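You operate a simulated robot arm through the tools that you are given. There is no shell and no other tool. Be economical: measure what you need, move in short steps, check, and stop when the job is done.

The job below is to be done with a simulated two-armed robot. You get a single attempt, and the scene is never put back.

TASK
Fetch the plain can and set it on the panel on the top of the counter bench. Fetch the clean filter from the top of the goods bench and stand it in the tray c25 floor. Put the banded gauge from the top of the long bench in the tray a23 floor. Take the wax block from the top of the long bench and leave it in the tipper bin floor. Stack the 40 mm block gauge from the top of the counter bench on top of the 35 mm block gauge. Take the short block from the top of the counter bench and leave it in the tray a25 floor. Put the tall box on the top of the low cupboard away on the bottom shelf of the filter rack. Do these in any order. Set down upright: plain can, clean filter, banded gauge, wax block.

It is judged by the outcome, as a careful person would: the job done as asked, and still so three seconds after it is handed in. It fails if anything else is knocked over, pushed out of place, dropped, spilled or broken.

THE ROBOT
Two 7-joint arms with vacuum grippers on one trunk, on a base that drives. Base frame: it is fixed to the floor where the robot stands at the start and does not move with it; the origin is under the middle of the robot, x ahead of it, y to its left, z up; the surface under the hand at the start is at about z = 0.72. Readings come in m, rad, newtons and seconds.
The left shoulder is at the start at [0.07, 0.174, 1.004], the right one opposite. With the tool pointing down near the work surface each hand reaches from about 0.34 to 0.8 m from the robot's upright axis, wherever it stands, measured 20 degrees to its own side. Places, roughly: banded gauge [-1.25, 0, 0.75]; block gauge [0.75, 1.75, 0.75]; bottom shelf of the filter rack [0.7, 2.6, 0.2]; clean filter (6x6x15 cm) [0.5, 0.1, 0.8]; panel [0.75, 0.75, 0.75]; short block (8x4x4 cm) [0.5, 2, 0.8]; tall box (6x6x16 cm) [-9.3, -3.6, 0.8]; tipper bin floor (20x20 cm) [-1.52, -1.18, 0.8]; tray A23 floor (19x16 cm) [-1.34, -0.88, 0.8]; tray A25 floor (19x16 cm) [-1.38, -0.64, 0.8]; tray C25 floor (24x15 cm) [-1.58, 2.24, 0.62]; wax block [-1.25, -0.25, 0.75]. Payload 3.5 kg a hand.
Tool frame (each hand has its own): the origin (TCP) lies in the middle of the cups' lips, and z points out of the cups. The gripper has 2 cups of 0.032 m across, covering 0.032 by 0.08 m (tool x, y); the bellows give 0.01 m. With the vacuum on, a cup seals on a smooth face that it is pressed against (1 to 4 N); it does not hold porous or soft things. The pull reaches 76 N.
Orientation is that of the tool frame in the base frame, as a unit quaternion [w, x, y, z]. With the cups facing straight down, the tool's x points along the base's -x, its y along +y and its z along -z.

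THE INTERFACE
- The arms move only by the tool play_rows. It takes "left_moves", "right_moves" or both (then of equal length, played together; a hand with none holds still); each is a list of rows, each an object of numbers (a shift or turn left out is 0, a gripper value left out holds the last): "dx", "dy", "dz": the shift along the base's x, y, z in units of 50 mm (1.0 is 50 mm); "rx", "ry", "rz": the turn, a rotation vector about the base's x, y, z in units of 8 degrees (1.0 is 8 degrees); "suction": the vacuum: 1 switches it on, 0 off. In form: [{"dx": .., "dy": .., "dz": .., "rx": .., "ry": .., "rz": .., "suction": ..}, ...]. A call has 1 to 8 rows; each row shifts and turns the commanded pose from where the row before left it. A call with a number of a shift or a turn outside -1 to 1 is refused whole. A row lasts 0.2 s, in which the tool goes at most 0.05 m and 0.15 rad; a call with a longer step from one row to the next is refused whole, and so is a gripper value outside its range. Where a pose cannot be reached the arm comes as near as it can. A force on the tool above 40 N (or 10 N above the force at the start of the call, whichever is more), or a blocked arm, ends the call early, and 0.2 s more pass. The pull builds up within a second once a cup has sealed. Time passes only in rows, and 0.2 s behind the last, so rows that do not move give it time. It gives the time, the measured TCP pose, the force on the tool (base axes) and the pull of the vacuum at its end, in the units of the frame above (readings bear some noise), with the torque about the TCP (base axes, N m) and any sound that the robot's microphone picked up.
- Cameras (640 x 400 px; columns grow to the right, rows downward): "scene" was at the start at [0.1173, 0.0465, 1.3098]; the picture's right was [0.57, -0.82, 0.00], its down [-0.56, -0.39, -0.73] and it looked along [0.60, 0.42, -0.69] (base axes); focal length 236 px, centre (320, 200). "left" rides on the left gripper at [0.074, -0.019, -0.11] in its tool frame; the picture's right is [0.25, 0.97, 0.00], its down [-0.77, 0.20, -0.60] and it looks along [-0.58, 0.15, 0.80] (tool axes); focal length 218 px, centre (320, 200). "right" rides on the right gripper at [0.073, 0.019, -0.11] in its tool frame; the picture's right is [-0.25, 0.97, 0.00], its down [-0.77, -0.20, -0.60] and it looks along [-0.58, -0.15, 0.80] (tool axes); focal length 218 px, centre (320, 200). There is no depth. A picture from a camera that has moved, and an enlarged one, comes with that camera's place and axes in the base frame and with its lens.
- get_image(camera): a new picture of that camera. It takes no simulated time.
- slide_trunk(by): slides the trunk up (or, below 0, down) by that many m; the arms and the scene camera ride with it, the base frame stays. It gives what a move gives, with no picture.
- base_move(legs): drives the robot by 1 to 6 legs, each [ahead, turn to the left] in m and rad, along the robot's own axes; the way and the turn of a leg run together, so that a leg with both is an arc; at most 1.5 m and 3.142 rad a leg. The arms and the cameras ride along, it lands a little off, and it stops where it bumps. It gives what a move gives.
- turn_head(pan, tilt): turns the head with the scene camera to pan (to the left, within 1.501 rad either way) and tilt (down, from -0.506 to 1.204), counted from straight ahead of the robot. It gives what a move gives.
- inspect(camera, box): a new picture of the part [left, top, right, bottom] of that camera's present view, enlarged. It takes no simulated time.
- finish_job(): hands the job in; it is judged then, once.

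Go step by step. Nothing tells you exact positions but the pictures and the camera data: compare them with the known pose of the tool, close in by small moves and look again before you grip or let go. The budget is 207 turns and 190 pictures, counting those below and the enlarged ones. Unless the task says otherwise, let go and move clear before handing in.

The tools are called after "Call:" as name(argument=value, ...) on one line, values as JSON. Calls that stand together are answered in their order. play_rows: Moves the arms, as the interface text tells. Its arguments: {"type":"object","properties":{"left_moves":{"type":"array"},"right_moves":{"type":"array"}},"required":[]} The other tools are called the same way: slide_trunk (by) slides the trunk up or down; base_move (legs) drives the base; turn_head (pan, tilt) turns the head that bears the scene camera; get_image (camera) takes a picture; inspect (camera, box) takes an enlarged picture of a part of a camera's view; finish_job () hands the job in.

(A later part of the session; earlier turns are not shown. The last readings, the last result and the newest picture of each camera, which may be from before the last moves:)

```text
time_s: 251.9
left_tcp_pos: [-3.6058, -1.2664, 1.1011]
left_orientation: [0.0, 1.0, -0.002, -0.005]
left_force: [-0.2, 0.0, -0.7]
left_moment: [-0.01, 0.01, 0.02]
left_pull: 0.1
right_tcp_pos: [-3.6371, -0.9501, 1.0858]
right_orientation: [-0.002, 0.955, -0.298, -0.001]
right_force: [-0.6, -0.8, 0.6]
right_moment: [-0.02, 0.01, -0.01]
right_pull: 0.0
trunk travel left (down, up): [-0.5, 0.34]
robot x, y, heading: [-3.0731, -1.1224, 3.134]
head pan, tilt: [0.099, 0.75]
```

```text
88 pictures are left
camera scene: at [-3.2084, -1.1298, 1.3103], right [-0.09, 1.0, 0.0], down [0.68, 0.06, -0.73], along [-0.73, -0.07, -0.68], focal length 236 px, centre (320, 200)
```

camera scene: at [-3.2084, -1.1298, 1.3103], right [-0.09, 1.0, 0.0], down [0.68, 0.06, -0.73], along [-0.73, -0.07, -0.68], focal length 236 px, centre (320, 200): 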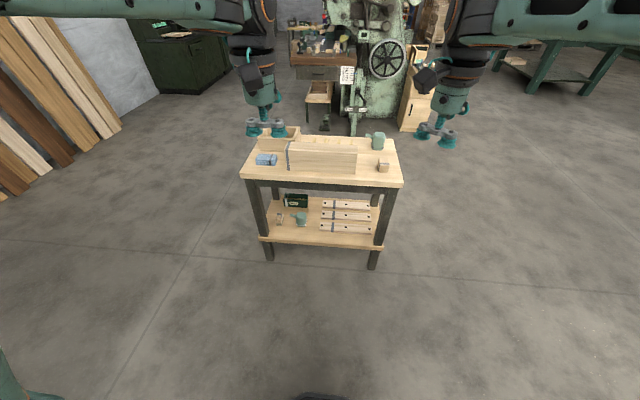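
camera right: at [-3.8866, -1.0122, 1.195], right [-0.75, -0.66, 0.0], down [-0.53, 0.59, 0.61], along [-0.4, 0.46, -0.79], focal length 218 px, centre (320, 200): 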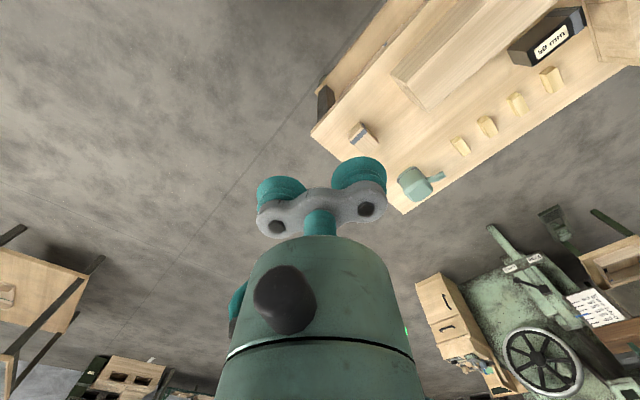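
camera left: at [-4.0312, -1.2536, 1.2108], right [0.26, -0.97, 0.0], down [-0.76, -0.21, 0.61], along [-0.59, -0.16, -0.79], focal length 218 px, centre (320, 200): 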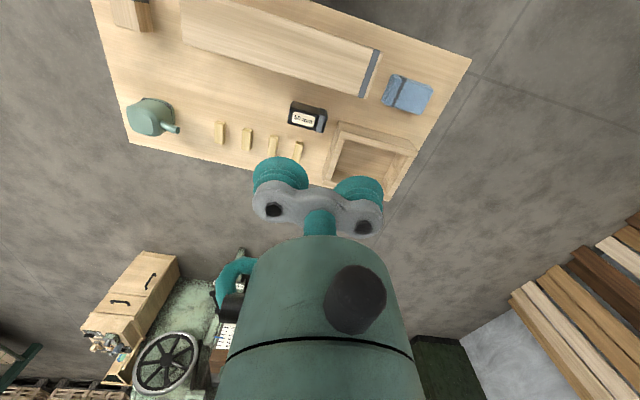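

Call:
inspect(camera="scene", box=[265, 185, 345, 240])

Call:
inspect(camera="scene", box=[290, 10, 360, 70])

```text
7.27 times, centred on (305, 212) of scene
camera zoom: at [-3.2084, -1.1298, 1.3103], right [-0.09, 1.0, 0.0], down [0.68, 0.06, -0.73], along [-0.73, -0.07, -0.68], focal length 1719 px, centre (429, 109)
```

zoom: 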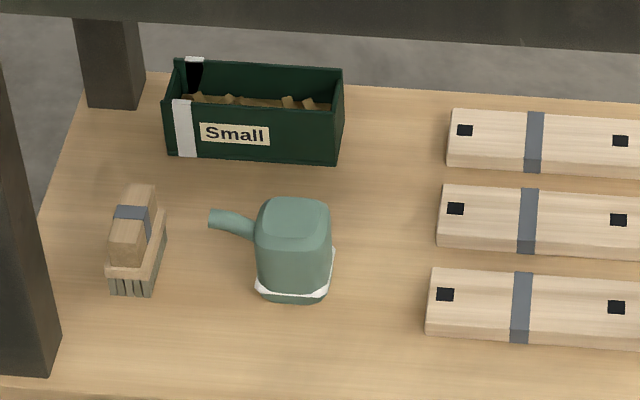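

```text
6.67 times, centred on (325, 40) of scene
camera zoom: at [-3.2084, -1.1298, 1.3103], right [-0.09, 1.0, 0.0], down [0.68, 0.06, -0.73], along [-0.73, -0.07, -0.68], focal length 1576 px, centre (287, 1267)
```

zoom: 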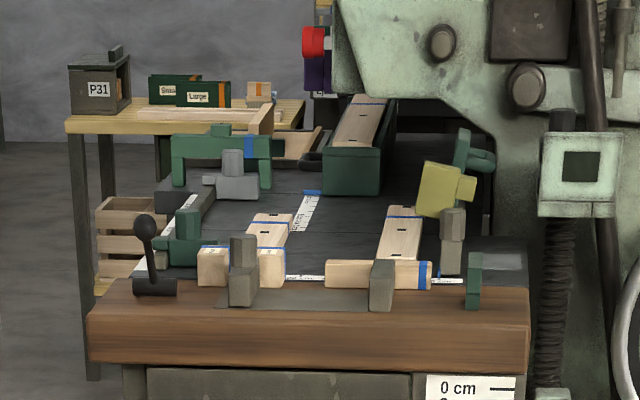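

Both cans on this bench are banded, so the plain one is elsewhere. I'll go on to the tall box and keep looking; I turn to face that way.

Call:
base_move(legs=[[0, 0.55]])

Call:
turn_head(pan=0.0, tilt=0.25)

Call:
get_image(camera="scene")

```text
time_s: 253.9
left_tcp_pos: [-3.4519, -1.5221, 1.101]
left_orientation: [0.002, 0.963, 0.269, -0.005]
left_force: [-0.3, -0.2, -0.2]
left_moment: [-0.01, 0.01, 0.01]
left_pull: 0.0
right_tcp_pos: [-3.6433, -1.2686, 1.0869]
right_orientation: [-0.002, 1.0, -0.028, -0.001]
right_force: [-0.3, 0.0, 0.1]
right_moment: [-0.03, 0.03, -0.02]
right_pull: 0.0
trunk travel left (down, up): [-0.5, 0.34]
robot x, y, heading: [-3.0766, -1.1228, -2.6]
head pan, tilt: [0.099, 0.75]
```

```text
time_s: 254.8
left_tcp_pos: [-3.4526, -1.5225, 1.1006]
left_orientation: [0.001, 0.964, 0.268, -0.005]
left_force: [-0.3, -0.5, -0.3]
left_moment: [0.0, -0.02, -0.02]
left_pull: 0.0
right_tcp_pos: [-3.6432, -1.2669, 1.0863]
right_orientation: [-0.002, 1.0, -0.028, -0.001]
right_force: [0.6, -0.9, -0.3]
right_moment: [0.01, 0.02, 0.01]
right_pull: 0.2
trunk travel left (down, up): [-0.5, 0.34]
robot x, y, heading: [-3.0734, -1.1159, -2.601]
head pan, tilt: [0.0, 0.25]
```

```text
85 pictures are left
camera scene: at [-3.1986, -1.1963, 1.3554], right [-0.52, 0.86, 0.0], down [0.21, 0.13, -0.97], along [-0.83, -0.5, -0.25], focal length 236 px, centre (320, 200)
```

scene: 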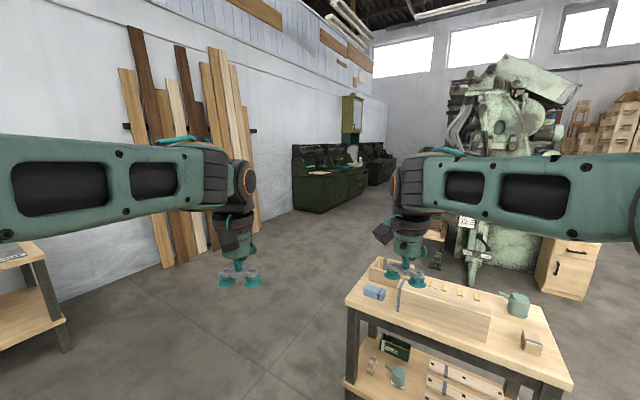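

Call:
inspect(camera="scene", box=[270, 80, 430, 220])

```text
2.86 times, centred on (350, 150) of scene
camera zoom: at [-3.1986, -1.1963, 1.3554], right [-0.52, 0.86, 0.0], down [0.21, 0.13, -0.97], along [-0.83, -0.5, -0.25], focal length 675 px, centre (234, 343)
```

zoom: 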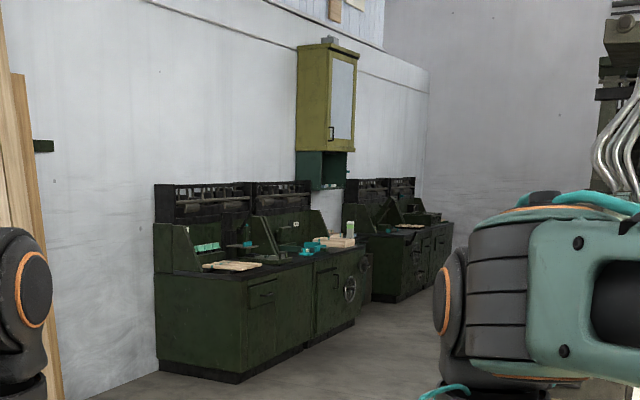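

The low cupboard with a light-green tall box stands under the yellow hanging cabinet. I drive there, passing south of the small bench.

Call:
base_move(legs=[[0, 0.573], [1.2, 0], [0, -1.0], [1.31, 0], [1.31, 0]])

Call:
get_image(camera="scene")

Call:
turn_head(pan=-0.9, tilt=0.2)

Call:
get_image(camera="scene")

```text
time_s: 277.4
left_tcp_pos: [-6.7303, -2.7076, 1.1]
left_orientation: [0.001, 0.999, 0.053, -0.005]
left_force: [0.6, 0.3, -0.3]
left_moment: [-0.01, -0.01, 0.01]
left_pull: 0.0
right_tcp_pos: [-6.7967, -2.3963, 1.0851]
right_orientation: [-0.003, 0.969, -0.245, -0.001]
right_force: [-0.6, 1.0, -0.7]
right_moment: [-0.05, -0.01, 0.03]
right_pull: 0.0
trunk travel left (down, up): [-0.5, 0.34]
robot x, y, heading: [-6.219, -2.5045, -3.037]
head pan, tilt: [0.0, 0.25]
```

```text
83 pictures are left
camera scene: at [-6.3625, -2.5212, 1.3555], right [-0.1, 0.99, 0.0], down [0.25, 0.03, -0.97], along [-0.96, -0.1, -0.25], focal length 236 px, centre (320, 200)
```

scene: 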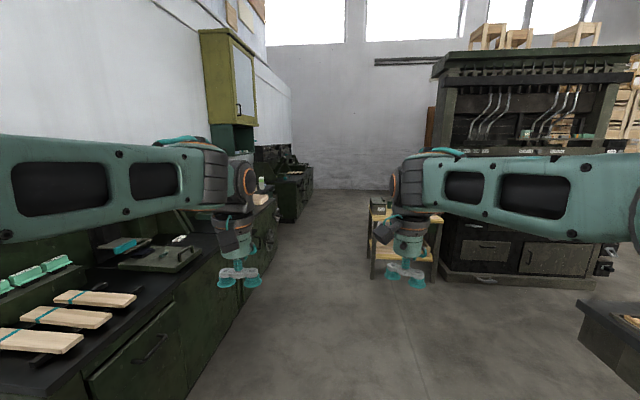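

```text
time_s: 278.6
left_tcp_pos: [-6.731, -2.7077, 1.1008]
left_orientation: [0.0, 0.999, 0.052, -0.005]
left_force: [0.3, 0.0, -0.2]
left_moment: [0.02, 0.03, -0.01]
left_pull: 0.2
right_tcp_pos: [-6.7956, -2.3973, 1.0868]
right_orientation: [-0.002, 0.97, -0.244, -0.001]
right_force: [0.4, -0.1, -0.3]
right_moment: [0.01, 0.02, -0.03]
right_pull: 0.1
trunk travel left (down, up): [-0.5, 0.34]
robot x, y, heading: [-6.2234, -2.5075, -3.039]
head pan, tilt: [-0.901, 0.201]
```

```text
82 pictures are left
camera scene: at [-6.3347, -2.445, 1.3601], right [0.71, 0.7, 0.0], down [0.14, -0.14, -0.98], along [-0.69, 0.7, -0.2], focal length 236 px, centre (320, 200)
```

scene: 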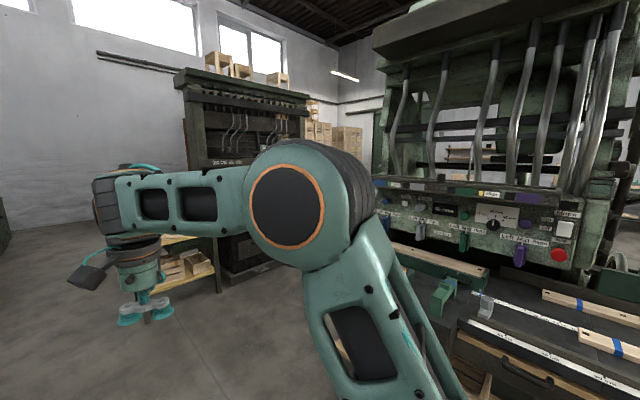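

Call:
turn_head(pan=0.0, tilt=0.3)

Call:
inspect(camera="scene", box=[180, 120, 460, 280])

```text
time_s: 279.8
left_tcp_pos: [-6.7301, -2.7086, 1.1006]
left_orientation: [0.0, 0.999, 0.053, -0.006]
left_force: [-0.7, -0.4, 0.0]
left_moment: [-0.03, -0.02, 0.0]
left_pull: 0.1
right_tcp_pos: [-6.7952, -2.3965, 1.0852]
right_orientation: [-0.001, 0.97, -0.244, -0.001]
right_force: [-1.2, -0.1, 0.5]
right_moment: [0.03, -0.04, 0.03]
right_pull: 0.1
trunk travel left (down, up): [-0.5, 0.34]
robot x, y, heading: [-6.2146, -2.5079, -3.033]
head pan, tilt: [0.0, 0.3]
```

```text
2.29 times, centred on (320, 200) of scene
camera zoom: at [-6.3624, -2.5211, 1.3508], right [-0.1, 0.99, 0.0], down [0.29, 0.03, -0.96], along [-0.95, -0.1, -0.3], focal length 540 px, centre (320, 200)
```

zoom: 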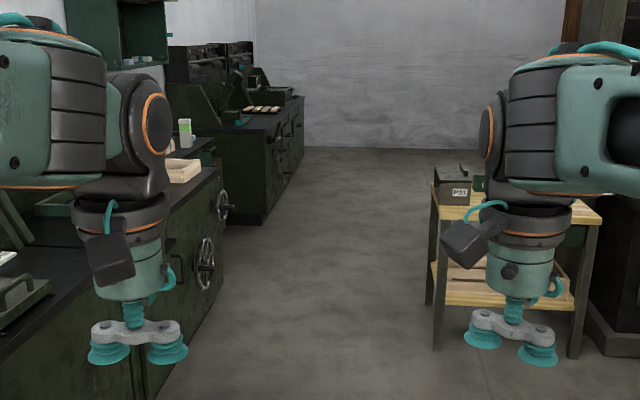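

The gap between the cupboards and the small P31 table is about 1 m; I go down its middle and then face the low cupboard.

Call:
base_move(legs=[[1.45, -0.015], [1.4, 0]])

Call:
turn_head(pan=1.2, tilt=0.5)

Call:
get_image(camera="scene")

Call:
turn_head(pan=-1.2, tilt=0.3)

Call:
get_image(camera="scene")

```text
time_s: 293.5
left_tcp_pos: [-9.5512, -2.8902, 1.1018]
left_orientation: [0.0, 1.0, 0.028, -0.005]
left_force: [-0.2, 0.1, -0.6]
left_moment: [-0.03, -0.01, -0.01]
left_pull: 0.1
right_tcp_pos: [-9.602, -2.5775, 1.0859]
right_orientation: [-0.002, 0.963, -0.269, -0.002]
right_force: [0.0, 0.0, 0.1]
right_moment: [-0.02, 0.02, 0.02]
right_pull: 0.1
trunk travel left (down, up): [-0.5, 0.34]
robot x, y, heading: [-9.0341, -2.7156, -3.089]
head pan, tilt: [0.0, 0.3]
```

```text
time_s: 294.9
left_tcp_pos: [-9.5514, -2.8905, 1.0997]
left_orientation: [0.001, 1.0, 0.027, -0.005]
left_force: [-0.2, 0.0, -0.2]
left_moment: [-0.01, -0.01, -0.03]
left_pull: 0.0
right_tcp_pos: [-9.6019, -2.5767, 1.0855]
right_orientation: [-0.002, 0.963, -0.269, -0.001]
right_force: [-0.3, 0.3, -0.2]
right_moment: [-0.02, 0.0, 0.0]
right_pull: 0.0
trunk travel left (down, up): [-0.5, 0.34]
robot x, y, heading: [-9.0281, -2.7146, -3.092]
head pan, tilt: [1.201, 0.499]
```

```text
80 pictures are left
camera scene: at [-9.1095, -2.8039, 1.3324], right [-0.95, 0.31, 0.0], down [0.15, 0.45, -0.88], along [-0.27, -0.83, -0.48], focal length 236 px, centre (320, 200)
```

scene: 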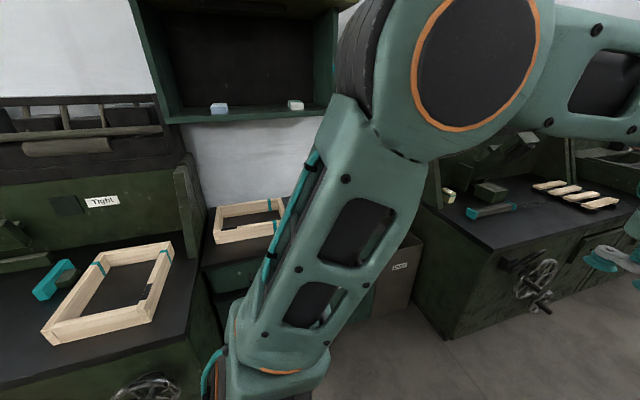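

```text
time_s: 297.1
left_tcp_pos: [-9.5515, -2.8903, 1.1004]
left_orientation: [0.001, 1.0, 0.027, -0.005]
left_force: [0.1, 0.4, -0.4]
left_moment: [0.04, 0.0, 0.01]
left_pull: 0.2
right_tcp_pos: [-9.6016, -2.5758, 1.0861]
right_orientation: [-0.003, 0.963, -0.269, -0.001]
right_force: [0.4, -0.1, 0.2]
right_moment: [-0.02, 0.0, -0.02]
right_pull: 0.0
trunk travel left (down, up): [-0.5, 0.34]
robot x, y, heading: [-9.0304, -2.7119, -3.087]
head pan, tilt: [-1.201, 0.3]
```

```text
79 pictures are left
camera scene: at [-9.1195, -2.6323, 1.3508], right [0.91, 0.41, 0.0], down [0.12, -0.27, -0.96], along [-0.39, 0.87, -0.3], focal length 236 px, centre (320, 200)
```

scene: 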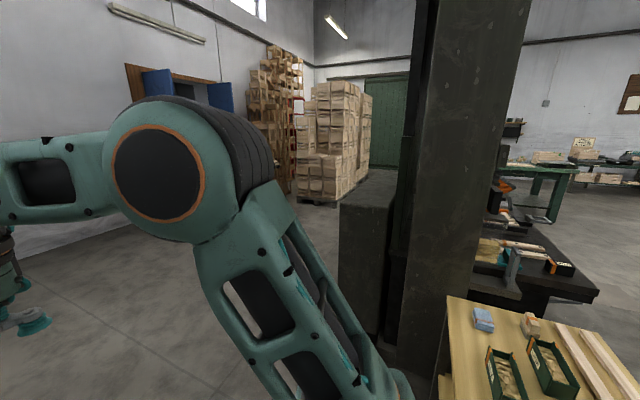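

Call:
base_move(legs=[[0, 1.51]])

Call:
turn_head(pan=-0.2, tilt=0.6)

Call:
get_image(camera="scene")

Call:
get_image(camera="right")

```text
time_s: 301.2
left_tcp_pos: [-8.8771, -3.2426, 1.1012]
left_orientation: [0.004, 0.704, 0.71, -0.004]
left_force: [0.3, -0.9, 0.1]
left_moment: [-0.01, -0.03, 0.02]
left_pull: 0.0
right_tcp_pos: [-9.1932, -3.2778, 1.086]
right_orientation: [0.0, 0.882, 0.472, -0.002]
right_force: [-0.3, 0.0, -0.3]
right_moment: [-0.03, 0.01, -0.02]
right_pull: 0.1
trunk travel left (down, up): [-0.5, 0.34]
robot x, y, heading: [-9.0287, -2.7157, -1.563]
head pan, tilt: [-1.201, 0.3]
```

```text
time_s: 302.5
left_tcp_pos: [-8.8781, -3.2425, 1.1016]
left_orientation: [0.003, 0.704, 0.71, -0.005]
left_force: [0.4, -0.3, -0.7]
left_moment: [0.0, -0.03, 0.0]
left_pull: 0.1
right_tcp_pos: [-9.194, -3.2774, 1.0858]
right_orientation: [0.0, 0.882, 0.471, -0.003]
right_force: [-0.2, 0.7, 0.9]
right_moment: [0.02, 0.02, 0.0]
right_pull: 0.2
trunk travel left (down, up): [-0.5, 0.34]
robot x, y, heading: [-9.0281, -2.7149, -1.56]
head pan, tilt: [-0.201, 0.6]
```

```text
78 pictures are left
camera scene: at [-9.0476, -2.8517, 1.3233], right [-0.98, 0.19, 0.0], down [0.11, 0.55, -0.83], along [-0.16, -0.81, -0.56], focal length 236 px, centre (320, 200)
```

scene: 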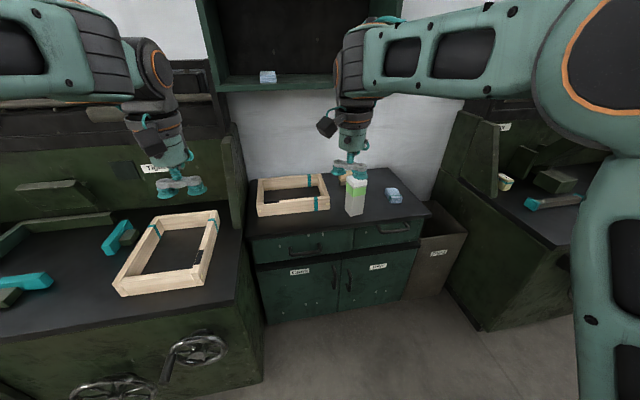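

```text
77 pictures are left
camera right: at [-9.1368, -3.226, 1.1951], right [0.66, -0.75, 0.0], down [-0.59, -0.53, 0.61], along [-0.46, -0.4, -0.79], focal length 218 px, centre (320, 200)
```

right: 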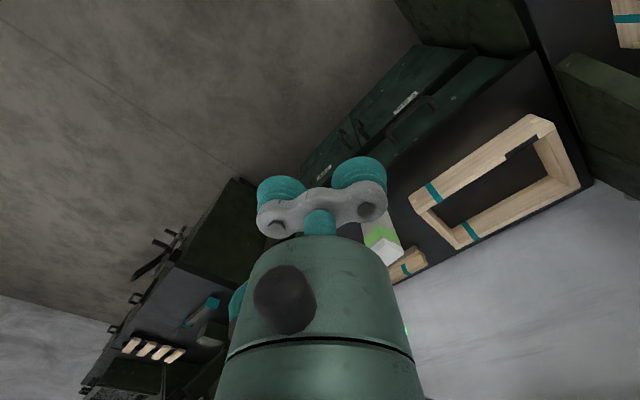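

The tall box (white with a green band) stands at about (-9.34, -3.61), top ≈0.88. I move closer, squarely in front of it.

Call:
base_move(legs=[[0, -0.89], [0.41, 0], [0, 0.88]])

Call:
turn_head(pan=0.0, tilt=0.7)

Call:
get_image(camera="scene")

Call:
get_image(camera="right")

```text
time_s: 309.6
left_tcp_pos: [-9.2217, -3.5066, 1.1019]
left_orientation: [0.004, 0.72, 0.694, -0.004]
left_force: [-0.5, 0.9, -0.4]
left_moment: [0.02, 0.0, 0.0]
left_pull: 0.0
right_tcp_pos: [-9.5398, -3.5258, 1.0868]
right_orientation: [0.0, 0.892, 0.451, -0.002]
right_force: [0.0, -0.3, -0.7]
right_moment: [0.01, -0.01, -0.01]
right_pull: 0.1
trunk travel left (down, up): [-0.5, 0.34]
robot x, y, heading: [-9.3519, -2.9697, -1.606]
head pan, tilt: [-0.201, 0.6]
```

```text
time_s: 310.3
left_tcp_pos: [-9.2212, -3.506, 1.1005]
left_orientation: [0.004, 0.72, 0.694, -0.003]
left_force: [0.3, 0.4, 0.1]
left_moment: [-0.02, -0.01, -0.01]
left_pull: 0.1
right_tcp_pos: [-9.5398, -3.5269, 1.0867]
right_orientation: [0.0, 0.892, 0.451, -0.001]
right_force: [0.1, 0.5, 0.0]
right_moment: [0.02, -0.03, 0.01]
right_pull: 0.1
trunk travel left (down, up): [-0.5, 0.34]
robot x, y, heading: [-9.3534, -2.9701, -1.608]
head pan, tilt: [0.0, 0.7]
```

```text
76 pictures are left
camera scene: at [-9.3569, -3.1067, 1.3147], right [-1.0, 0.04, 0.0], down [0.02, 0.64, -0.77], along [-0.03, -0.76, -0.64], focal length 236 px, centre (320, 200)
```

scene: 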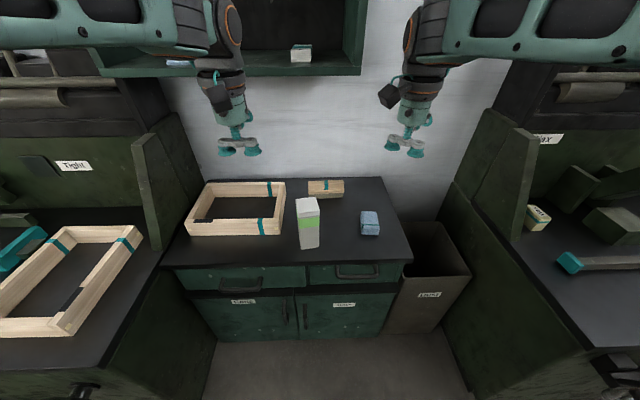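

```text
75 pictures are left
camera right: at [-9.4805, -3.4776, 1.1952], right [0.63, -0.78, 0.0], down [-0.62, -0.5, 0.61], along [-0.47, -0.38, -0.79], focal length 218 px, centre (320, 200)
```

right: 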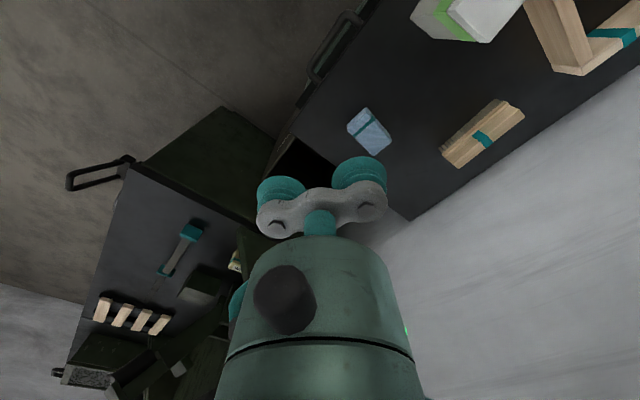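

The tall box must go under a shelf, so I'll grip it by its side face with the tool horizontal and both cups stacked vertically. I zoom in on the box first.

Call:
inspect(camera="scene", box=[270, 170, 350, 260])

Call:
get_image(camera="left")

```text
4.44 times, centred on (310, 215) of scene
camera zoom: at [-9.3569, -3.1067, 1.3147], right [-1.0, 0.04, 0.0], down [0.02, 0.64, -0.77], along [-0.03, -0.76, -0.64], focal length 1051 px, centre (364, 133)
```

zoom: 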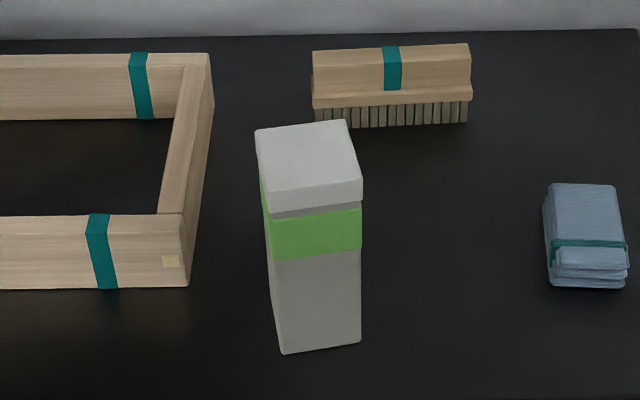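

```text
73 pictures are left
camera left: at [-9.2391, -3.4313, 1.2104], right [0.98, 0.22, 0.0], down [0.17, -0.77, 0.61], along [0.13, -0.6, -0.79], focal length 218 px, centre (320, 200)
```

left: 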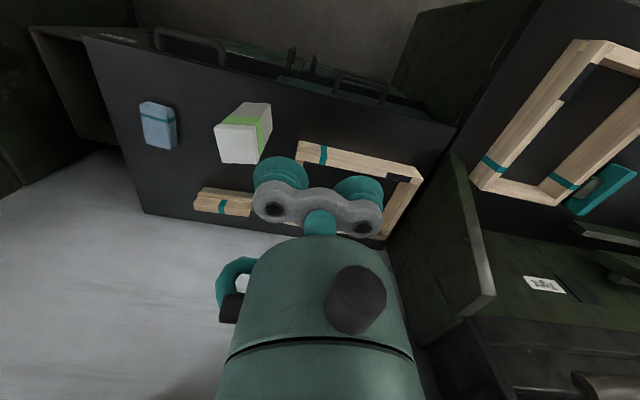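

I rotate the right tool to horizontal (pointing at the wall, cups stacked vertically), beside and above the box.

Call:
play_rows(right_moves=[{"rx": -0.7645, "ry": -0.4462, "rz": -0.3513, "dz": -0.2}, {"rx": -0.7645, "ry": -0.4462, "rz": -0.3513, "dz": -0.2}, {"rx": -0.7645, "ry": -0.4462, "rz": -0.3513, "dz": -0.2}, {"rx": -0.7645, "ry": -0.4462, "rz": -0.3513, "dz": -0.2}, {"rx": -0.7645, "ry": -0.4462, "rz": -0.3513, "dz": -0.2}, {"rx": -0.7645, "ry": -0.4462, "rz": -0.3513, "dz": -0.2}, {"rx": -0.7645, "ry": -0.4462, "rz": -0.3513, "dz": -0.2}])

Call:
play_rows(right_moves=[{"rx": -0.7645, "ry": -0.4462, "rz": -0.3513, "dz": -0.2}, {"rx": -0.7645, "ry": -0.4462, "rz": -0.3513, "dz": -0.2}, {"rx": -0.7645, "ry": -0.4462, "rz": -0.3513, "dz": -0.2}, {"rx": -0.7645, "ry": -0.4462, "rz": -0.3513}, {"rx": -0.7645, "ry": -0.4462, "rz": -0.3513}, {"rx": -0.7645, "ry": -0.4462, "rz": -0.3513}, {}])

Call:
get_image(camera="scene")

Call:
get_image(camera="right")

```text
time_s: 311.9
left_tcp_pos: [-9.2233, -3.5057, 1.1012]
left_orientation: [0.004, 0.72, 0.694, -0.003]
left_force: [-0.2, 0.7, 0.4]
left_moment: [-0.01, 0.02, 0.02]
left_pull: 0.0
right_tcp_pos: [-9.5401, -3.5266, 1.0145]
right_orientation: [0.417, 0.872, 0.255, 0.023]
right_force: [-0.8, -0.3, 0.3]
right_moment: [0.0, 0.01, -0.02]
right_pull: 0.1
trunk travel left (down, up): [-0.5, 0.34]
robot x, y, heading: [-9.3507, -2.97, -1.607]
head pan, tilt: [0.0, 0.7]
```

```text
time_s: 313.5
left_tcp_pos: [-9.2232, -3.5035, 1.1001]
left_orientation: [0.004, 0.72, 0.694, -0.003]
left_force: [0.3, -0.1, 0.0]
left_moment: [0.0, -0.04, 0.03]
left_pull: 0.0
right_tcp_pos: [-9.5375, -3.5251, 0.9769]
right_orientation: [0.69, 0.721, 0.051, 0.044]
right_force: [0.1, 0.8, 0.7]
right_moment: [-0.02, -0.04, 0.04]
right_pull: 0.0
right hand out of reach, approached as far as the arm can: row 6
trunk travel left (down, up): [-0.5, 0.34]
robot x, y, heading: [-9.3545, -2.9726, -1.61]
head pan, tilt: [0.0, 0.7]
```

```text
72 pictures are left
camera scene: at [-9.3583, -3.1062, 1.3147], right [-1.0, 0.04, 0.0], down [0.02, 0.64, -0.77], along [-0.03, -0.76, -0.64], focal length 236 px, centre (320, 200)
```

scene: 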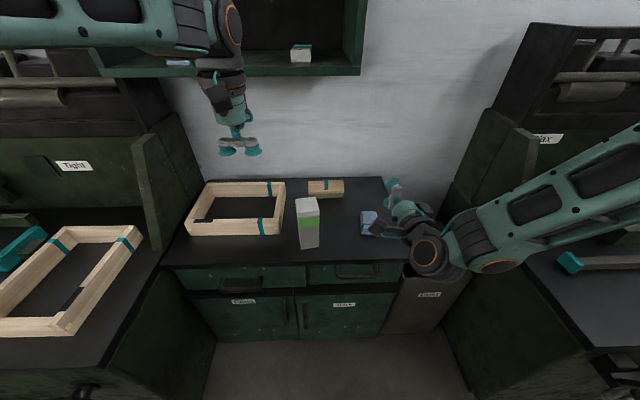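

```text
71 pictures are left
camera right: at [-9.4782, -3.4065, 1.0008], right [-0.24, -0.07, 0.97], down [-0.85, 0.5, -0.17], along [-0.47, -0.86, -0.18], focal length 218 px, centre (320, 200)
```

right: 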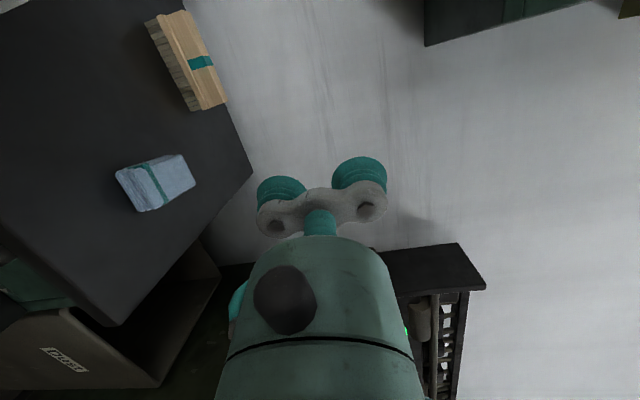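

The tool is horizontal. I slide sideways in front of the box and lower to grip height, still 5 cm away from it.

Call:
play_rows(right_moves=[{"dx": 0.8, "dy": 0.1}, {"dx": 0.8, "dy": 0.1}, {"dx": 0.8, "rx": -0.3}, {"dx": 0.8}, {"dx": 0.5}, {"dz": -0.9}, {"dz": -0.9}, {"dz": -0.9}])

Call:
play_rows(right_moves=[{"dz": -0.9}, {"dz": -0.5}, {}])

Call:
get_image(camera="scene")

Call:
get_image(camera="right")

```text
time_s: 315.3
left_tcp_pos: [-9.2222, -3.5069, 1.1001]
left_orientation: [0.003, 0.72, 0.694, -0.003]
left_force: [-0.3, -0.6, 0.4]
left_moment: [-0.03, -0.04, 0.0]
left_pull: 0.1
right_tcp_pos: [-9.3519, -3.5168, 0.8425]
right_orientation: [0.72, 0.691, 0.042, 0.04]
right_force: [-1.0, -0.8, -0.2]
right_moment: [0.0, 0.02, 0.03]
right_pull: 0.1
trunk travel left (down, up): [-0.5, 0.34]
robot x, y, heading: [-9.3507, -2.9701, -1.608]
head pan, tilt: [0.0, 0.7]
```

```text
time_s: 316.1
left_tcp_pos: [-9.2234, -3.506, 1.1012]
left_orientation: [0.004, 0.72, 0.694, -0.004]
left_force: [0.2, 0.4, -0.1]
left_moment: [-0.03, 0.0, 0.03]
left_pull: 0.0
right_tcp_pos: [-9.3505, -3.5157, 0.7737]
right_orientation: [0.72, 0.691, 0.043, 0.04]
right_force: [-0.2, -0.4, 0.6]
right_moment: [0.02, 0.02, -0.03]
right_pull: 0.1
trunk travel left (down, up): [-0.5, 0.34]
robot x, y, heading: [-9.3484, -2.9716, -1.609]
head pan, tilt: [0.0, 0.7]
```

```text
70 pictures are left
camera scene: at [-9.3566, -3.1067, 1.3147], right [-1.0, 0.04, 0.0], down [0.02, 0.64, -0.76], along [-0.03, -0.76, -0.64], focal length 236 px, centre (320, 200)
```

scene: 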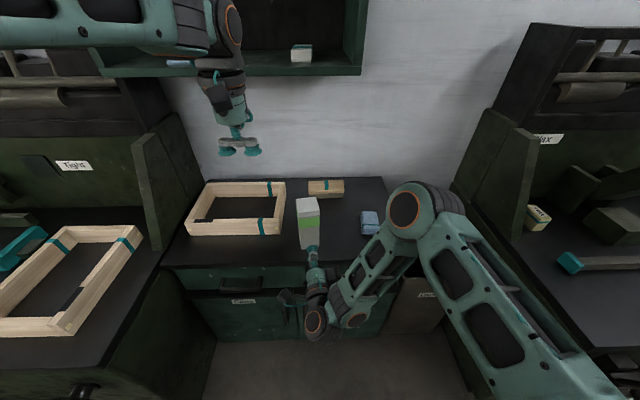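

```text
69 pictures are left
camera right: at [-9.29, -3.3973, 0.7873], right [-0.25, 0.01, 0.97], down [-0.84, 0.5, -0.22], along [-0.49, -0.86, -0.12], focal length 218 px, centre (320, 200)
```

right: 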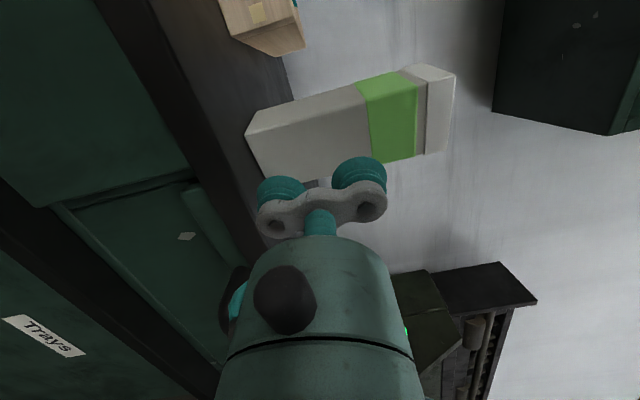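

Call:
play_rows(right_moves=[{"dy": -0.7, "rx": 0.3, "suction": 1}, {"dy": -0.3}, {"dy": -0.15}, {"dy": -0.1}, {}, {}])

```text
time_s: 317.5
left_tcp_pos: [-9.2232, -3.5058, 1.1004]
left_orientation: [0.004, 0.72, 0.694, -0.004]
left_force: [0.5, 0.0, 0.2]
left_moment: [-0.02, -0.01, -0.04]
left_pull: 0.1
right_tcp_pos: [-9.3501, -3.5783, 0.7737]
right_orientation: [0.706, 0.706, 0.041, 0.04]
right_force: [-0.3, 0.7, 4.1]
right_moment: [0.14, 0.06, 0.03]
right_pull: 75.7
trunk travel left (down, up): [-0.5, 0.34]
robot x, y, heading: [-9.3499, -2.9716, -1.607]
head pan, tilt: [0.0, 0.7]
```

Both cups sealed. I lift and draw the box back.

Call:
play_rows(right_moves=[{"dz": 0.3}, {"dz": 0.7}, {"dz": 1}, {"dy": 0.6, "dz": 0.5}, {"dy": 0.6, "dz": 0.5}, {"dz": 0.6}, {}])

Call:
get_image(camera="scene")

```text
time_s: 319.1
left_tcp_pos: [-9.2219, -3.5061, 1.1015]
left_orientation: [0.004, 0.72, 0.694, -0.003]
left_force: [0.5, -1.0, -0.2]
left_moment: [-0.03, -0.02, 0.03]
left_pull: 0.1
right_tcp_pos: [-9.3491, -3.5186, 0.9513]
right_orientation: [0.706, 0.706, 0.041, 0.041]
right_force: [0.8, -0.2, -2.8]
right_moment: [0.08, 0.04, 0.0]
right_pull: 75.7
trunk travel left (down, up): [-0.5, 0.34]
robot x, y, heading: [-9.3536, -2.9743, -1.61]
head pan, tilt: [0.0, 0.7]
```

```text
68 pictures are left
camera scene: at [-9.3563, -3.1066, 1.3147], right [-1.0, 0.04, 0.0], down [0.02, 0.64, -0.76], along [-0.03, -0.76, -0.64], focal length 236 px, centre (320, 200)
```

scene: 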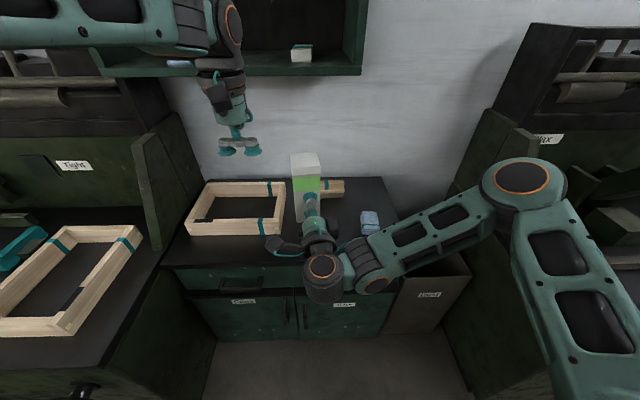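

The box is held level. I back out, turn east and retrace the route.

Call:
base_move(legs=[[-0.42, 0], [0, 1.6], [1.4, 0], [1.4, 0]])

Call:
turn_head(pan=0.0, tilt=0.15)

Call:
get_image(camera="scene")

```text
time_s: 328.5
left_tcp_pos: [-8.3773, -2.3999, 1.1299]
left_orientation: [0.03, 0.004, 1.0, -0.005]
left_force: [1.0, -0.1, 2.5]
left_moment: [-0.08, 0.14, -0.01]
left_pull: 0.0
right_tcp_pos: [-8.3545, -2.5255, 0.9811]
right_orientation: [0.474, 0.445, 0.529, 0.545]
right_force: [0.9, 4.5, -3.4]
right_moment: [-0.06, 0.11, -0.15]
right_pull: 75.1
trunk travel left (down, up): [-0.5, 0.34]
robot x, y, heading: [-8.8532, -2.5539, 0.123]
head pan, tilt: [0.0, 0.7]
stopped in leg 3: the robot was blocked; the commanded pose is now the measured one
```

```text
time_s: 329.4
left_tcp_pos: [-8.3306, -2.4018, 1.1016]
left_orientation: [0.008, 0.004, 1.0, -0.004]
left_force: [-0.5, -0.4, -0.7]
left_moment: [-0.02, -0.03, 0.01]
left_pull: 0.1
right_tcp_pos: [-8.3155, -2.5287, 0.9521]
right_orientation: [0.465, 0.459, 0.537, 0.534]
right_force: [-0.5, -0.2, -3.7]
right_moment: [-0.04, 0.02, 0.03]
right_pull: 75.4
trunk travel left (down, up): [-0.5, 0.34]
robot x, y, heading: [-8.8515, -2.5595, 0.115]
head pan, tilt: [0.0, 0.15]
```

```text
67 pictures are left
camera scene: at [-8.7173, -2.5395, 1.3653], right [0.12, -0.99, 0.0], down [-0.14, -0.02, -0.99], along [0.98, 0.12, -0.15], focal length 236 px, centre (320, 200)
```

scene: 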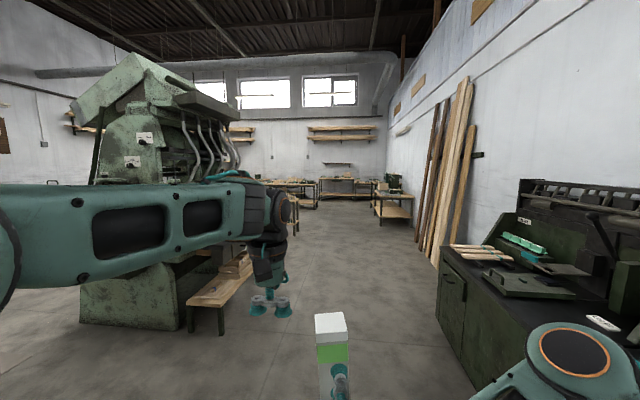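

Something blocked the base, probably the P31 table's leg. I look to the left.

Call:
turn_head(pan=1.45, tilt=0.7)

Call:
get_image(camera="scene")

Call:
turn_head(pan=-1.0, tilt=0.7)

Call:
get_image(camera="scene")

```text
time_s: 331.0
left_tcp_pos: [-8.3325, -2.404, 1.1032]
left_orientation: [0.009, 0.004, 1.0, -0.002]
left_force: [0.9, -0.7, 0.0]
left_moment: [-0.01, 0.01, 0.0]
left_pull: 0.0
right_tcp_pos: [-8.3145, -2.5286, 0.9553]
right_orientation: [0.465, 0.459, 0.536, 0.535]
right_force: [1.2, -0.3, -2.3]
right_moment: [-0.04, 0.1, 0.05]
right_pull: 75.3
trunk travel left (down, up): [-0.5, 0.34]
robot x, y, heading: [-8.8537, -2.5548, 0.116]
head pan, tilt: [1.45, 0.7]
```

```text
66 pictures are left
camera scene: at [-8.8019, -2.4658, 1.3147], right [1.0, 0.0, 0.0], down [0.0, -0.64, -0.77], along [0.0, 0.77, -0.64], focal length 236 px, centre (320, 200)
```

scene: 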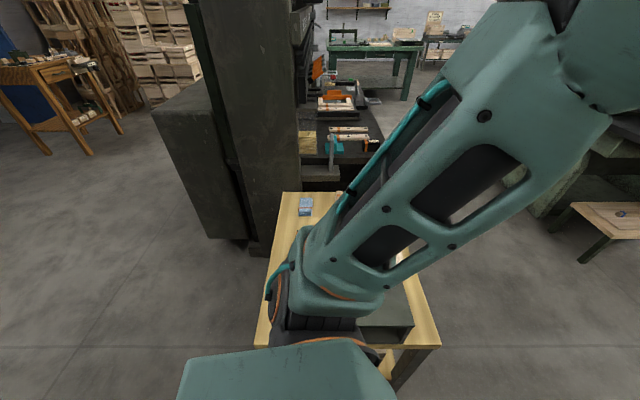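

```text
time_s: 333.2
left_tcp_pos: [-8.3317, -2.4036, 1.1039]
left_orientation: [0.01, 0.005, 1.0, -0.003]
left_force: [0.8, -0.1, 0.5]
left_moment: [-0.03, 0.02, 0.0]
left_pull: 0.1
right_tcp_pos: [-8.3155, -2.5308, 0.9536]
right_orientation: [0.465, 0.459, 0.536, 0.535]
right_force: [-0.3, 0.4, -3.3]
right_moment: [-0.03, 0.07, 0.05]
right_pull: 75.6
trunk travel left (down, up): [-0.5, 0.34]
robot x, y, heading: [-8.8506, -2.5574, 0.116]
head pan, tilt: [-1.0, 0.7]
```

```text
65 pictures are left
camera scene: at [-8.7488, -2.6164, 1.3147], right [-0.77, -0.63, 0.0], down [-0.41, 0.5, -0.76], along [0.49, -0.59, -0.64], focal length 236 px, centre (320, 200)
```

scene: 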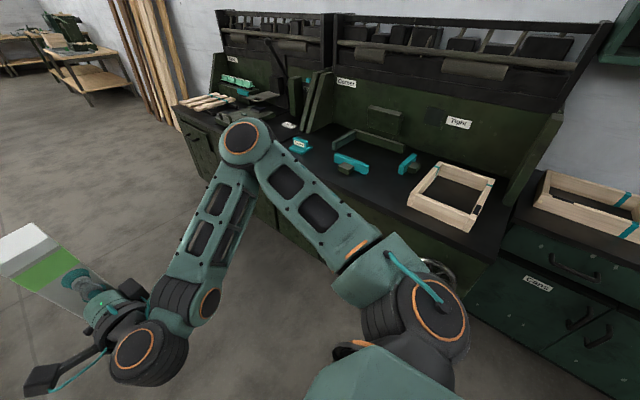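

The base only brushed the P31 table (its edge is at y≈-2.28). I back off a touch, bear slightly right and continue east.

Call:
base_move(legs=[[-0.1, 0], [0, -0.2], [1.2, 0], [0, 0.14], [1.4, 0]])

Call:
turn_head(pan=0.0, tilt=0.15)

Call:
get_image(camera="scene")

```text
time_s: 348.0
left_tcp_pos: [-5.8403, -2.4809, 1.1031]
left_orientation: [0.009, 0.045, 0.999, -0.003]
left_force: [0.3, 0.8, 0.7]
left_moment: [-0.01, 0.02, 0.03]
left_pull: 0.0
right_tcp_pos: [-5.8344, -2.6089, 0.9535]
right_orientation: [0.486, 0.48, 0.517, 0.516]
right_force: [0.1, -0.2, -3.9]
right_moment: [-0.04, 0.08, 0.03]
right_pull: 76.0
trunk travel left (down, up): [-0.5, 0.34]
robot x, y, heading: [-6.3687, -2.5878, 0.036]
head pan, tilt: [-1.0, 0.7]
```

```text
time_s: 349.2
left_tcp_pos: [-5.8415, -2.4819, 1.103]
left_orientation: [0.01, 0.045, 0.999, -0.003]
left_force: [-0.1, 0.3, -0.2]
left_moment: [-0.01, 0.04, 0.01]
left_pull: 0.0
right_tcp_pos: [-5.8346, -2.6085, 0.9537]
right_orientation: [0.486, 0.48, 0.517, 0.516]
right_force: [0.0, -0.7, -3.0]
right_moment: [-0.01, 0.12, 0.02]
right_pull: 75.7
trunk travel left (down, up): [-0.5, 0.34]
robot x, y, heading: [-6.3714, -2.5906, 0.038]
head pan, tilt: [0.0, 0.15]
```

```text
64 pictures are left
camera scene: at [-6.2286, -2.5876, 1.3647], right [0.04, -1.0, 0.0], down [-0.15, -0.01, -0.99], along [0.99, 0.03, -0.15], focal length 236 px, centre (320, 200)
```

scene: 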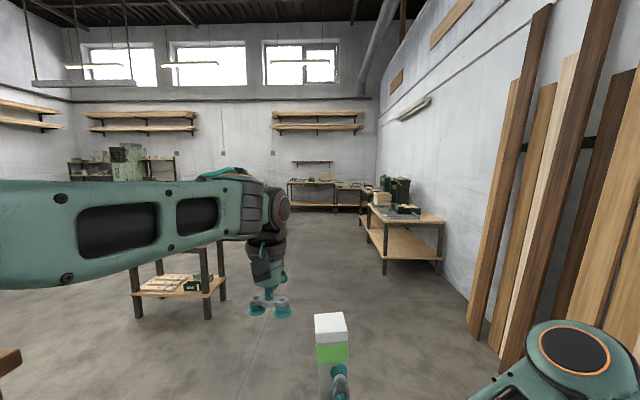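

Call:
base_move(legs=[[0, 0.06], [1.4, 0], [1.2, 0]])

Call:
turn_head(pan=-0.5, tilt=0.3)

Call:
get_image(camera="scene")

Call:
turn_head(pan=0.0, tilt=0.2)

Call:
inspect(camera="scene", box=[200, 120, 520, 300])

```text
time_s: 362.3
left_tcp_pos: [-3.2842, -2.1323, 1.1025]
left_orientation: [0.01, -0.004, 1.0, -0.003]
left_force: [0.4, -0.3, -0.1]
left_moment: [0.02, -0.05, 0.0]
left_pull: 0.0
right_tcp_pos: [-3.2651, -2.2587, 0.9534]
right_orientation: [0.461, 0.453, 0.54, 0.539]
right_force: [-0.2, 0.5, -4.2]
right_moment: [-0.07, 0.12, 0.03]
right_pull: 75.5
trunk travel left (down, up): [-0.5, 0.34]
robot x, y, heading: [-3.8016, -2.2874, 0.135]
head pan, tilt: [0.0, 0.15]
```

```text
time_s: 363.2
left_tcp_pos: [-3.2844, -2.1339, 1.1039]
left_orientation: [0.009, -0.005, 1.0, -0.002]
left_force: [-0.4, -0.5, -0.1]
left_moment: [0.0, -0.01, 0.02]
left_pull: 0.0
right_tcp_pos: [-3.2666, -2.2598, 0.9548]
right_orientation: [0.46, 0.454, 0.54, 0.539]
right_force: [0.6, -0.3, -3.1]
right_moment: [-0.04, 0.1, 0.1]
right_pull: 75.8
trunk travel left (down, up): [-0.5, 0.34]
robot x, y, heading: [-3.8022, -2.2949, 0.133]
head pan, tilt: [-0.499, 0.3]
```

```text
63 pictures are left
camera scene: at [-3.6656, -2.3218, 1.3508], right [-0.36, -0.93, 0.0], down [-0.28, 0.11, -0.96], along [0.89, -0.34, -0.3], focal length 236 px, centre (320, 200)
```

scene: 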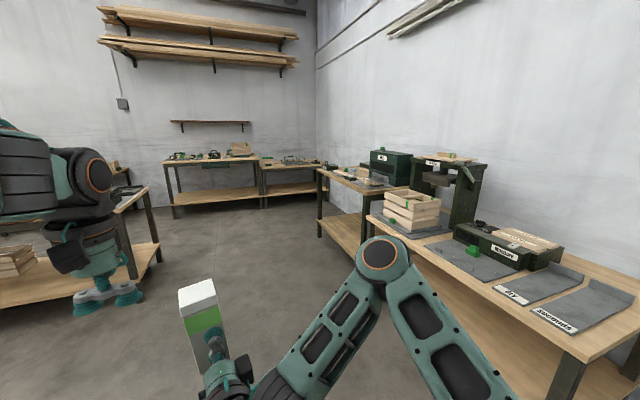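

```text
time_s: 364.1
left_tcp_pos: [-3.2847, -2.1332, 1.1036]
left_orientation: [0.01, -0.004, 1.0, -0.002]
left_force: [-0.5, -0.2, 1.1]
left_moment: [-0.01, 0.0, 0.01]
left_pull: 0.0
right_tcp_pos: [-3.2661, -2.2585, 0.9533]
right_orientation: [0.459, 0.454, 0.54, 0.54]
right_force: [-0.1, -0.2, -3.5]
right_moment: [-0.07, 0.09, 0.01]
right_pull: 75.2
trunk travel left (down, up): [-0.5, 0.34]
robot x, y, heading: [-3.8018, -2.2941, 0.134]
head pan, tilt: [0.0, 0.201]
```

```text
2.00 times, centred on (360, 210) of scene
camera zoom: at [-3.6605, -2.2762, 1.36], right [0.13, -0.99, 0.0], down [-0.2, -0.03, -0.98], along [0.97, 0.13, -0.2], focal length 473 px, centre (240, 180)
```

zoom: 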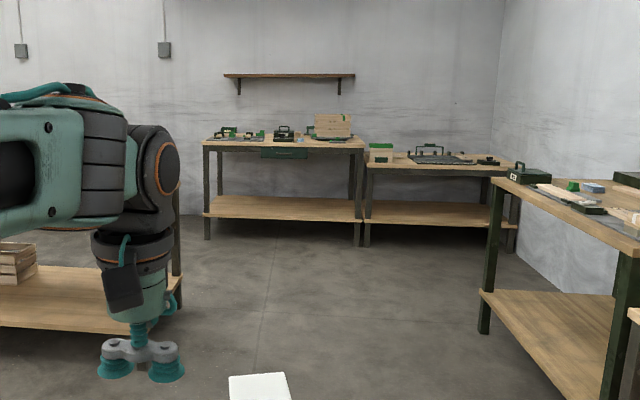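

No plain can seen here. I recall a teal can on the lower shelf of the goods bench, around (0.5, 0), so I drive back there to check it.

Call:
base_move(legs=[[0, -0.107], [1.2, 0], [1.1, 0], [1.05, 0], [0, 1.54], [1.3, 0]])

Call:
turn_head(pan=-0.9, tilt=0.6)

Call:
get_image(camera="scene")

```text
time_s: 390.8
left_tcp_pos: [-0.5853, -0.4169, 1.104]
left_orientation: [0.009, -0.669, 0.743, 0.004]
left_force: [0.4, -0.4, -0.7]
left_moment: [-0.01, -0.02, 0.0]
left_pull: 0.1
right_tcp_pos: [-0.4592, -0.4115, 0.9535]
right_orientation: [-0.017, -0.021, 0.704, 0.709]
right_force: [0.0, 0.0, -3.2]
right_moment: [-0.2, -0.05, 0.04]
right_pull: 75.6
trunk travel left (down, up): [-0.5, 0.34]
robot x, y, heading: [-0.4865, -0.9484, 1.588]
head pan, tilt: [0.0, 0.201]
```

```text
time_s: 392.0
left_tcp_pos: [-0.5865, -0.4167, 1.1038]
left_orientation: [0.009, -0.669, 0.743, 0.004]
left_force: [0.9, -0.2, -0.1]
left_moment: [-0.03, -0.01, -0.01]
left_pull: 0.1
right_tcp_pos: [-0.4583, -0.4131, 0.9552]
right_orientation: [-0.015, -0.021, 0.705, 0.709]
right_force: [-0.8, 1.0, -2.8]
right_moment: [-0.13, -0.07, 0.03]
right_pull: 76.0
trunk travel left (down, up): [-0.5, 0.34]
robot x, y, heading: [-0.4846, -0.9487, 1.592]
head pan, tilt: [-0.901, 0.6]
```

```text
61 pictures are left
camera scene: at [-0.418, -0.8437, 1.3233], right [0.64, -0.77, 0.0], down [-0.44, -0.36, -0.83], along [0.64, 0.53, -0.56], focal length 236 px, centre (320, 200)
```

scene: 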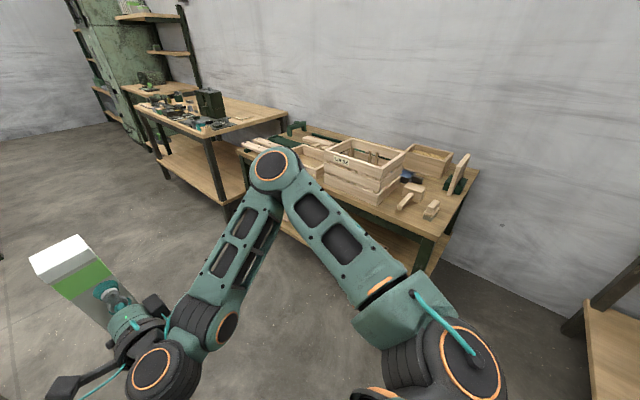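

The arm hides the shelf from here. I'll deliver the tall box to the rack first and then look with free hands.

Call:
base_move(legs=[[1.2, 0], [1.2, 0], [0.95, 0], [0, -1.59]])

Call:
turn_head(pan=0.1, tilt=0.75)

Call:
get_image(camera="scene")

```text
time_s: 412.2
left_tcp_pos: [-0.1024, 2.509, 1.1049]
left_orientation: [0.009, 0.045, 0.999, -0.003]
left_force: [0.0, 0.3, -0.6]
left_moment: [0.02, -0.01, 0.04]
left_pull: 0.1
right_tcp_pos: [-0.0961, 2.3814, 0.9534]
right_orientation: [0.487, 0.48, 0.516, 0.515]
right_force: [-0.8, 0.5, -3.3]
right_moment: [-0.04, 0.16, 0.05]
right_pull: 75.0
trunk travel left (down, up): [-0.5, 0.34]
robot x, y, heading: [-0.6342, 2.4038, 0.029]
head pan, tilt: [-0.901, 0.6]
```

```text
time_s: 413.5
left_tcp_pos: [-0.1019, 2.5086, 1.1047]
left_orientation: [0.009, 0.046, 0.999, -0.003]
left_force: [0.2, 0.1, -0.4]
left_moment: [0.01, 0.0, 0.0]
left_pull: 0.0
right_tcp_pos: [-0.0952, 2.3821, 0.9547]
right_orientation: [0.487, 0.481, 0.516, 0.516]
right_force: [0.0, 0.4, -3.4]
right_moment: [-0.04, 0.2, 0.05]
right_pull: 75.4
trunk travel left (down, up): [-0.5, 0.34]
robot x, y, heading: [-0.6324, 2.4025, 0.033]
head pan, tilt: [0.099, 0.75]
```

```text
60 pictures are left
camera scene: at [-0.5005, 2.4135, 1.3104], right [0.13, -0.99, 0.0], down [-0.68, -0.09, -0.73], along [0.73, 0.1, -0.68], focal length 236 px, centre (320, 200)
```

scene: 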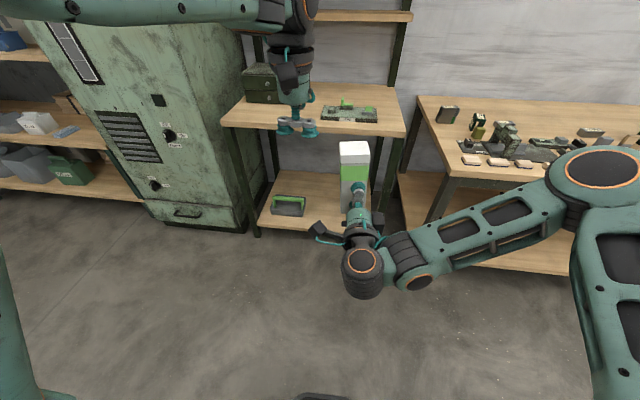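

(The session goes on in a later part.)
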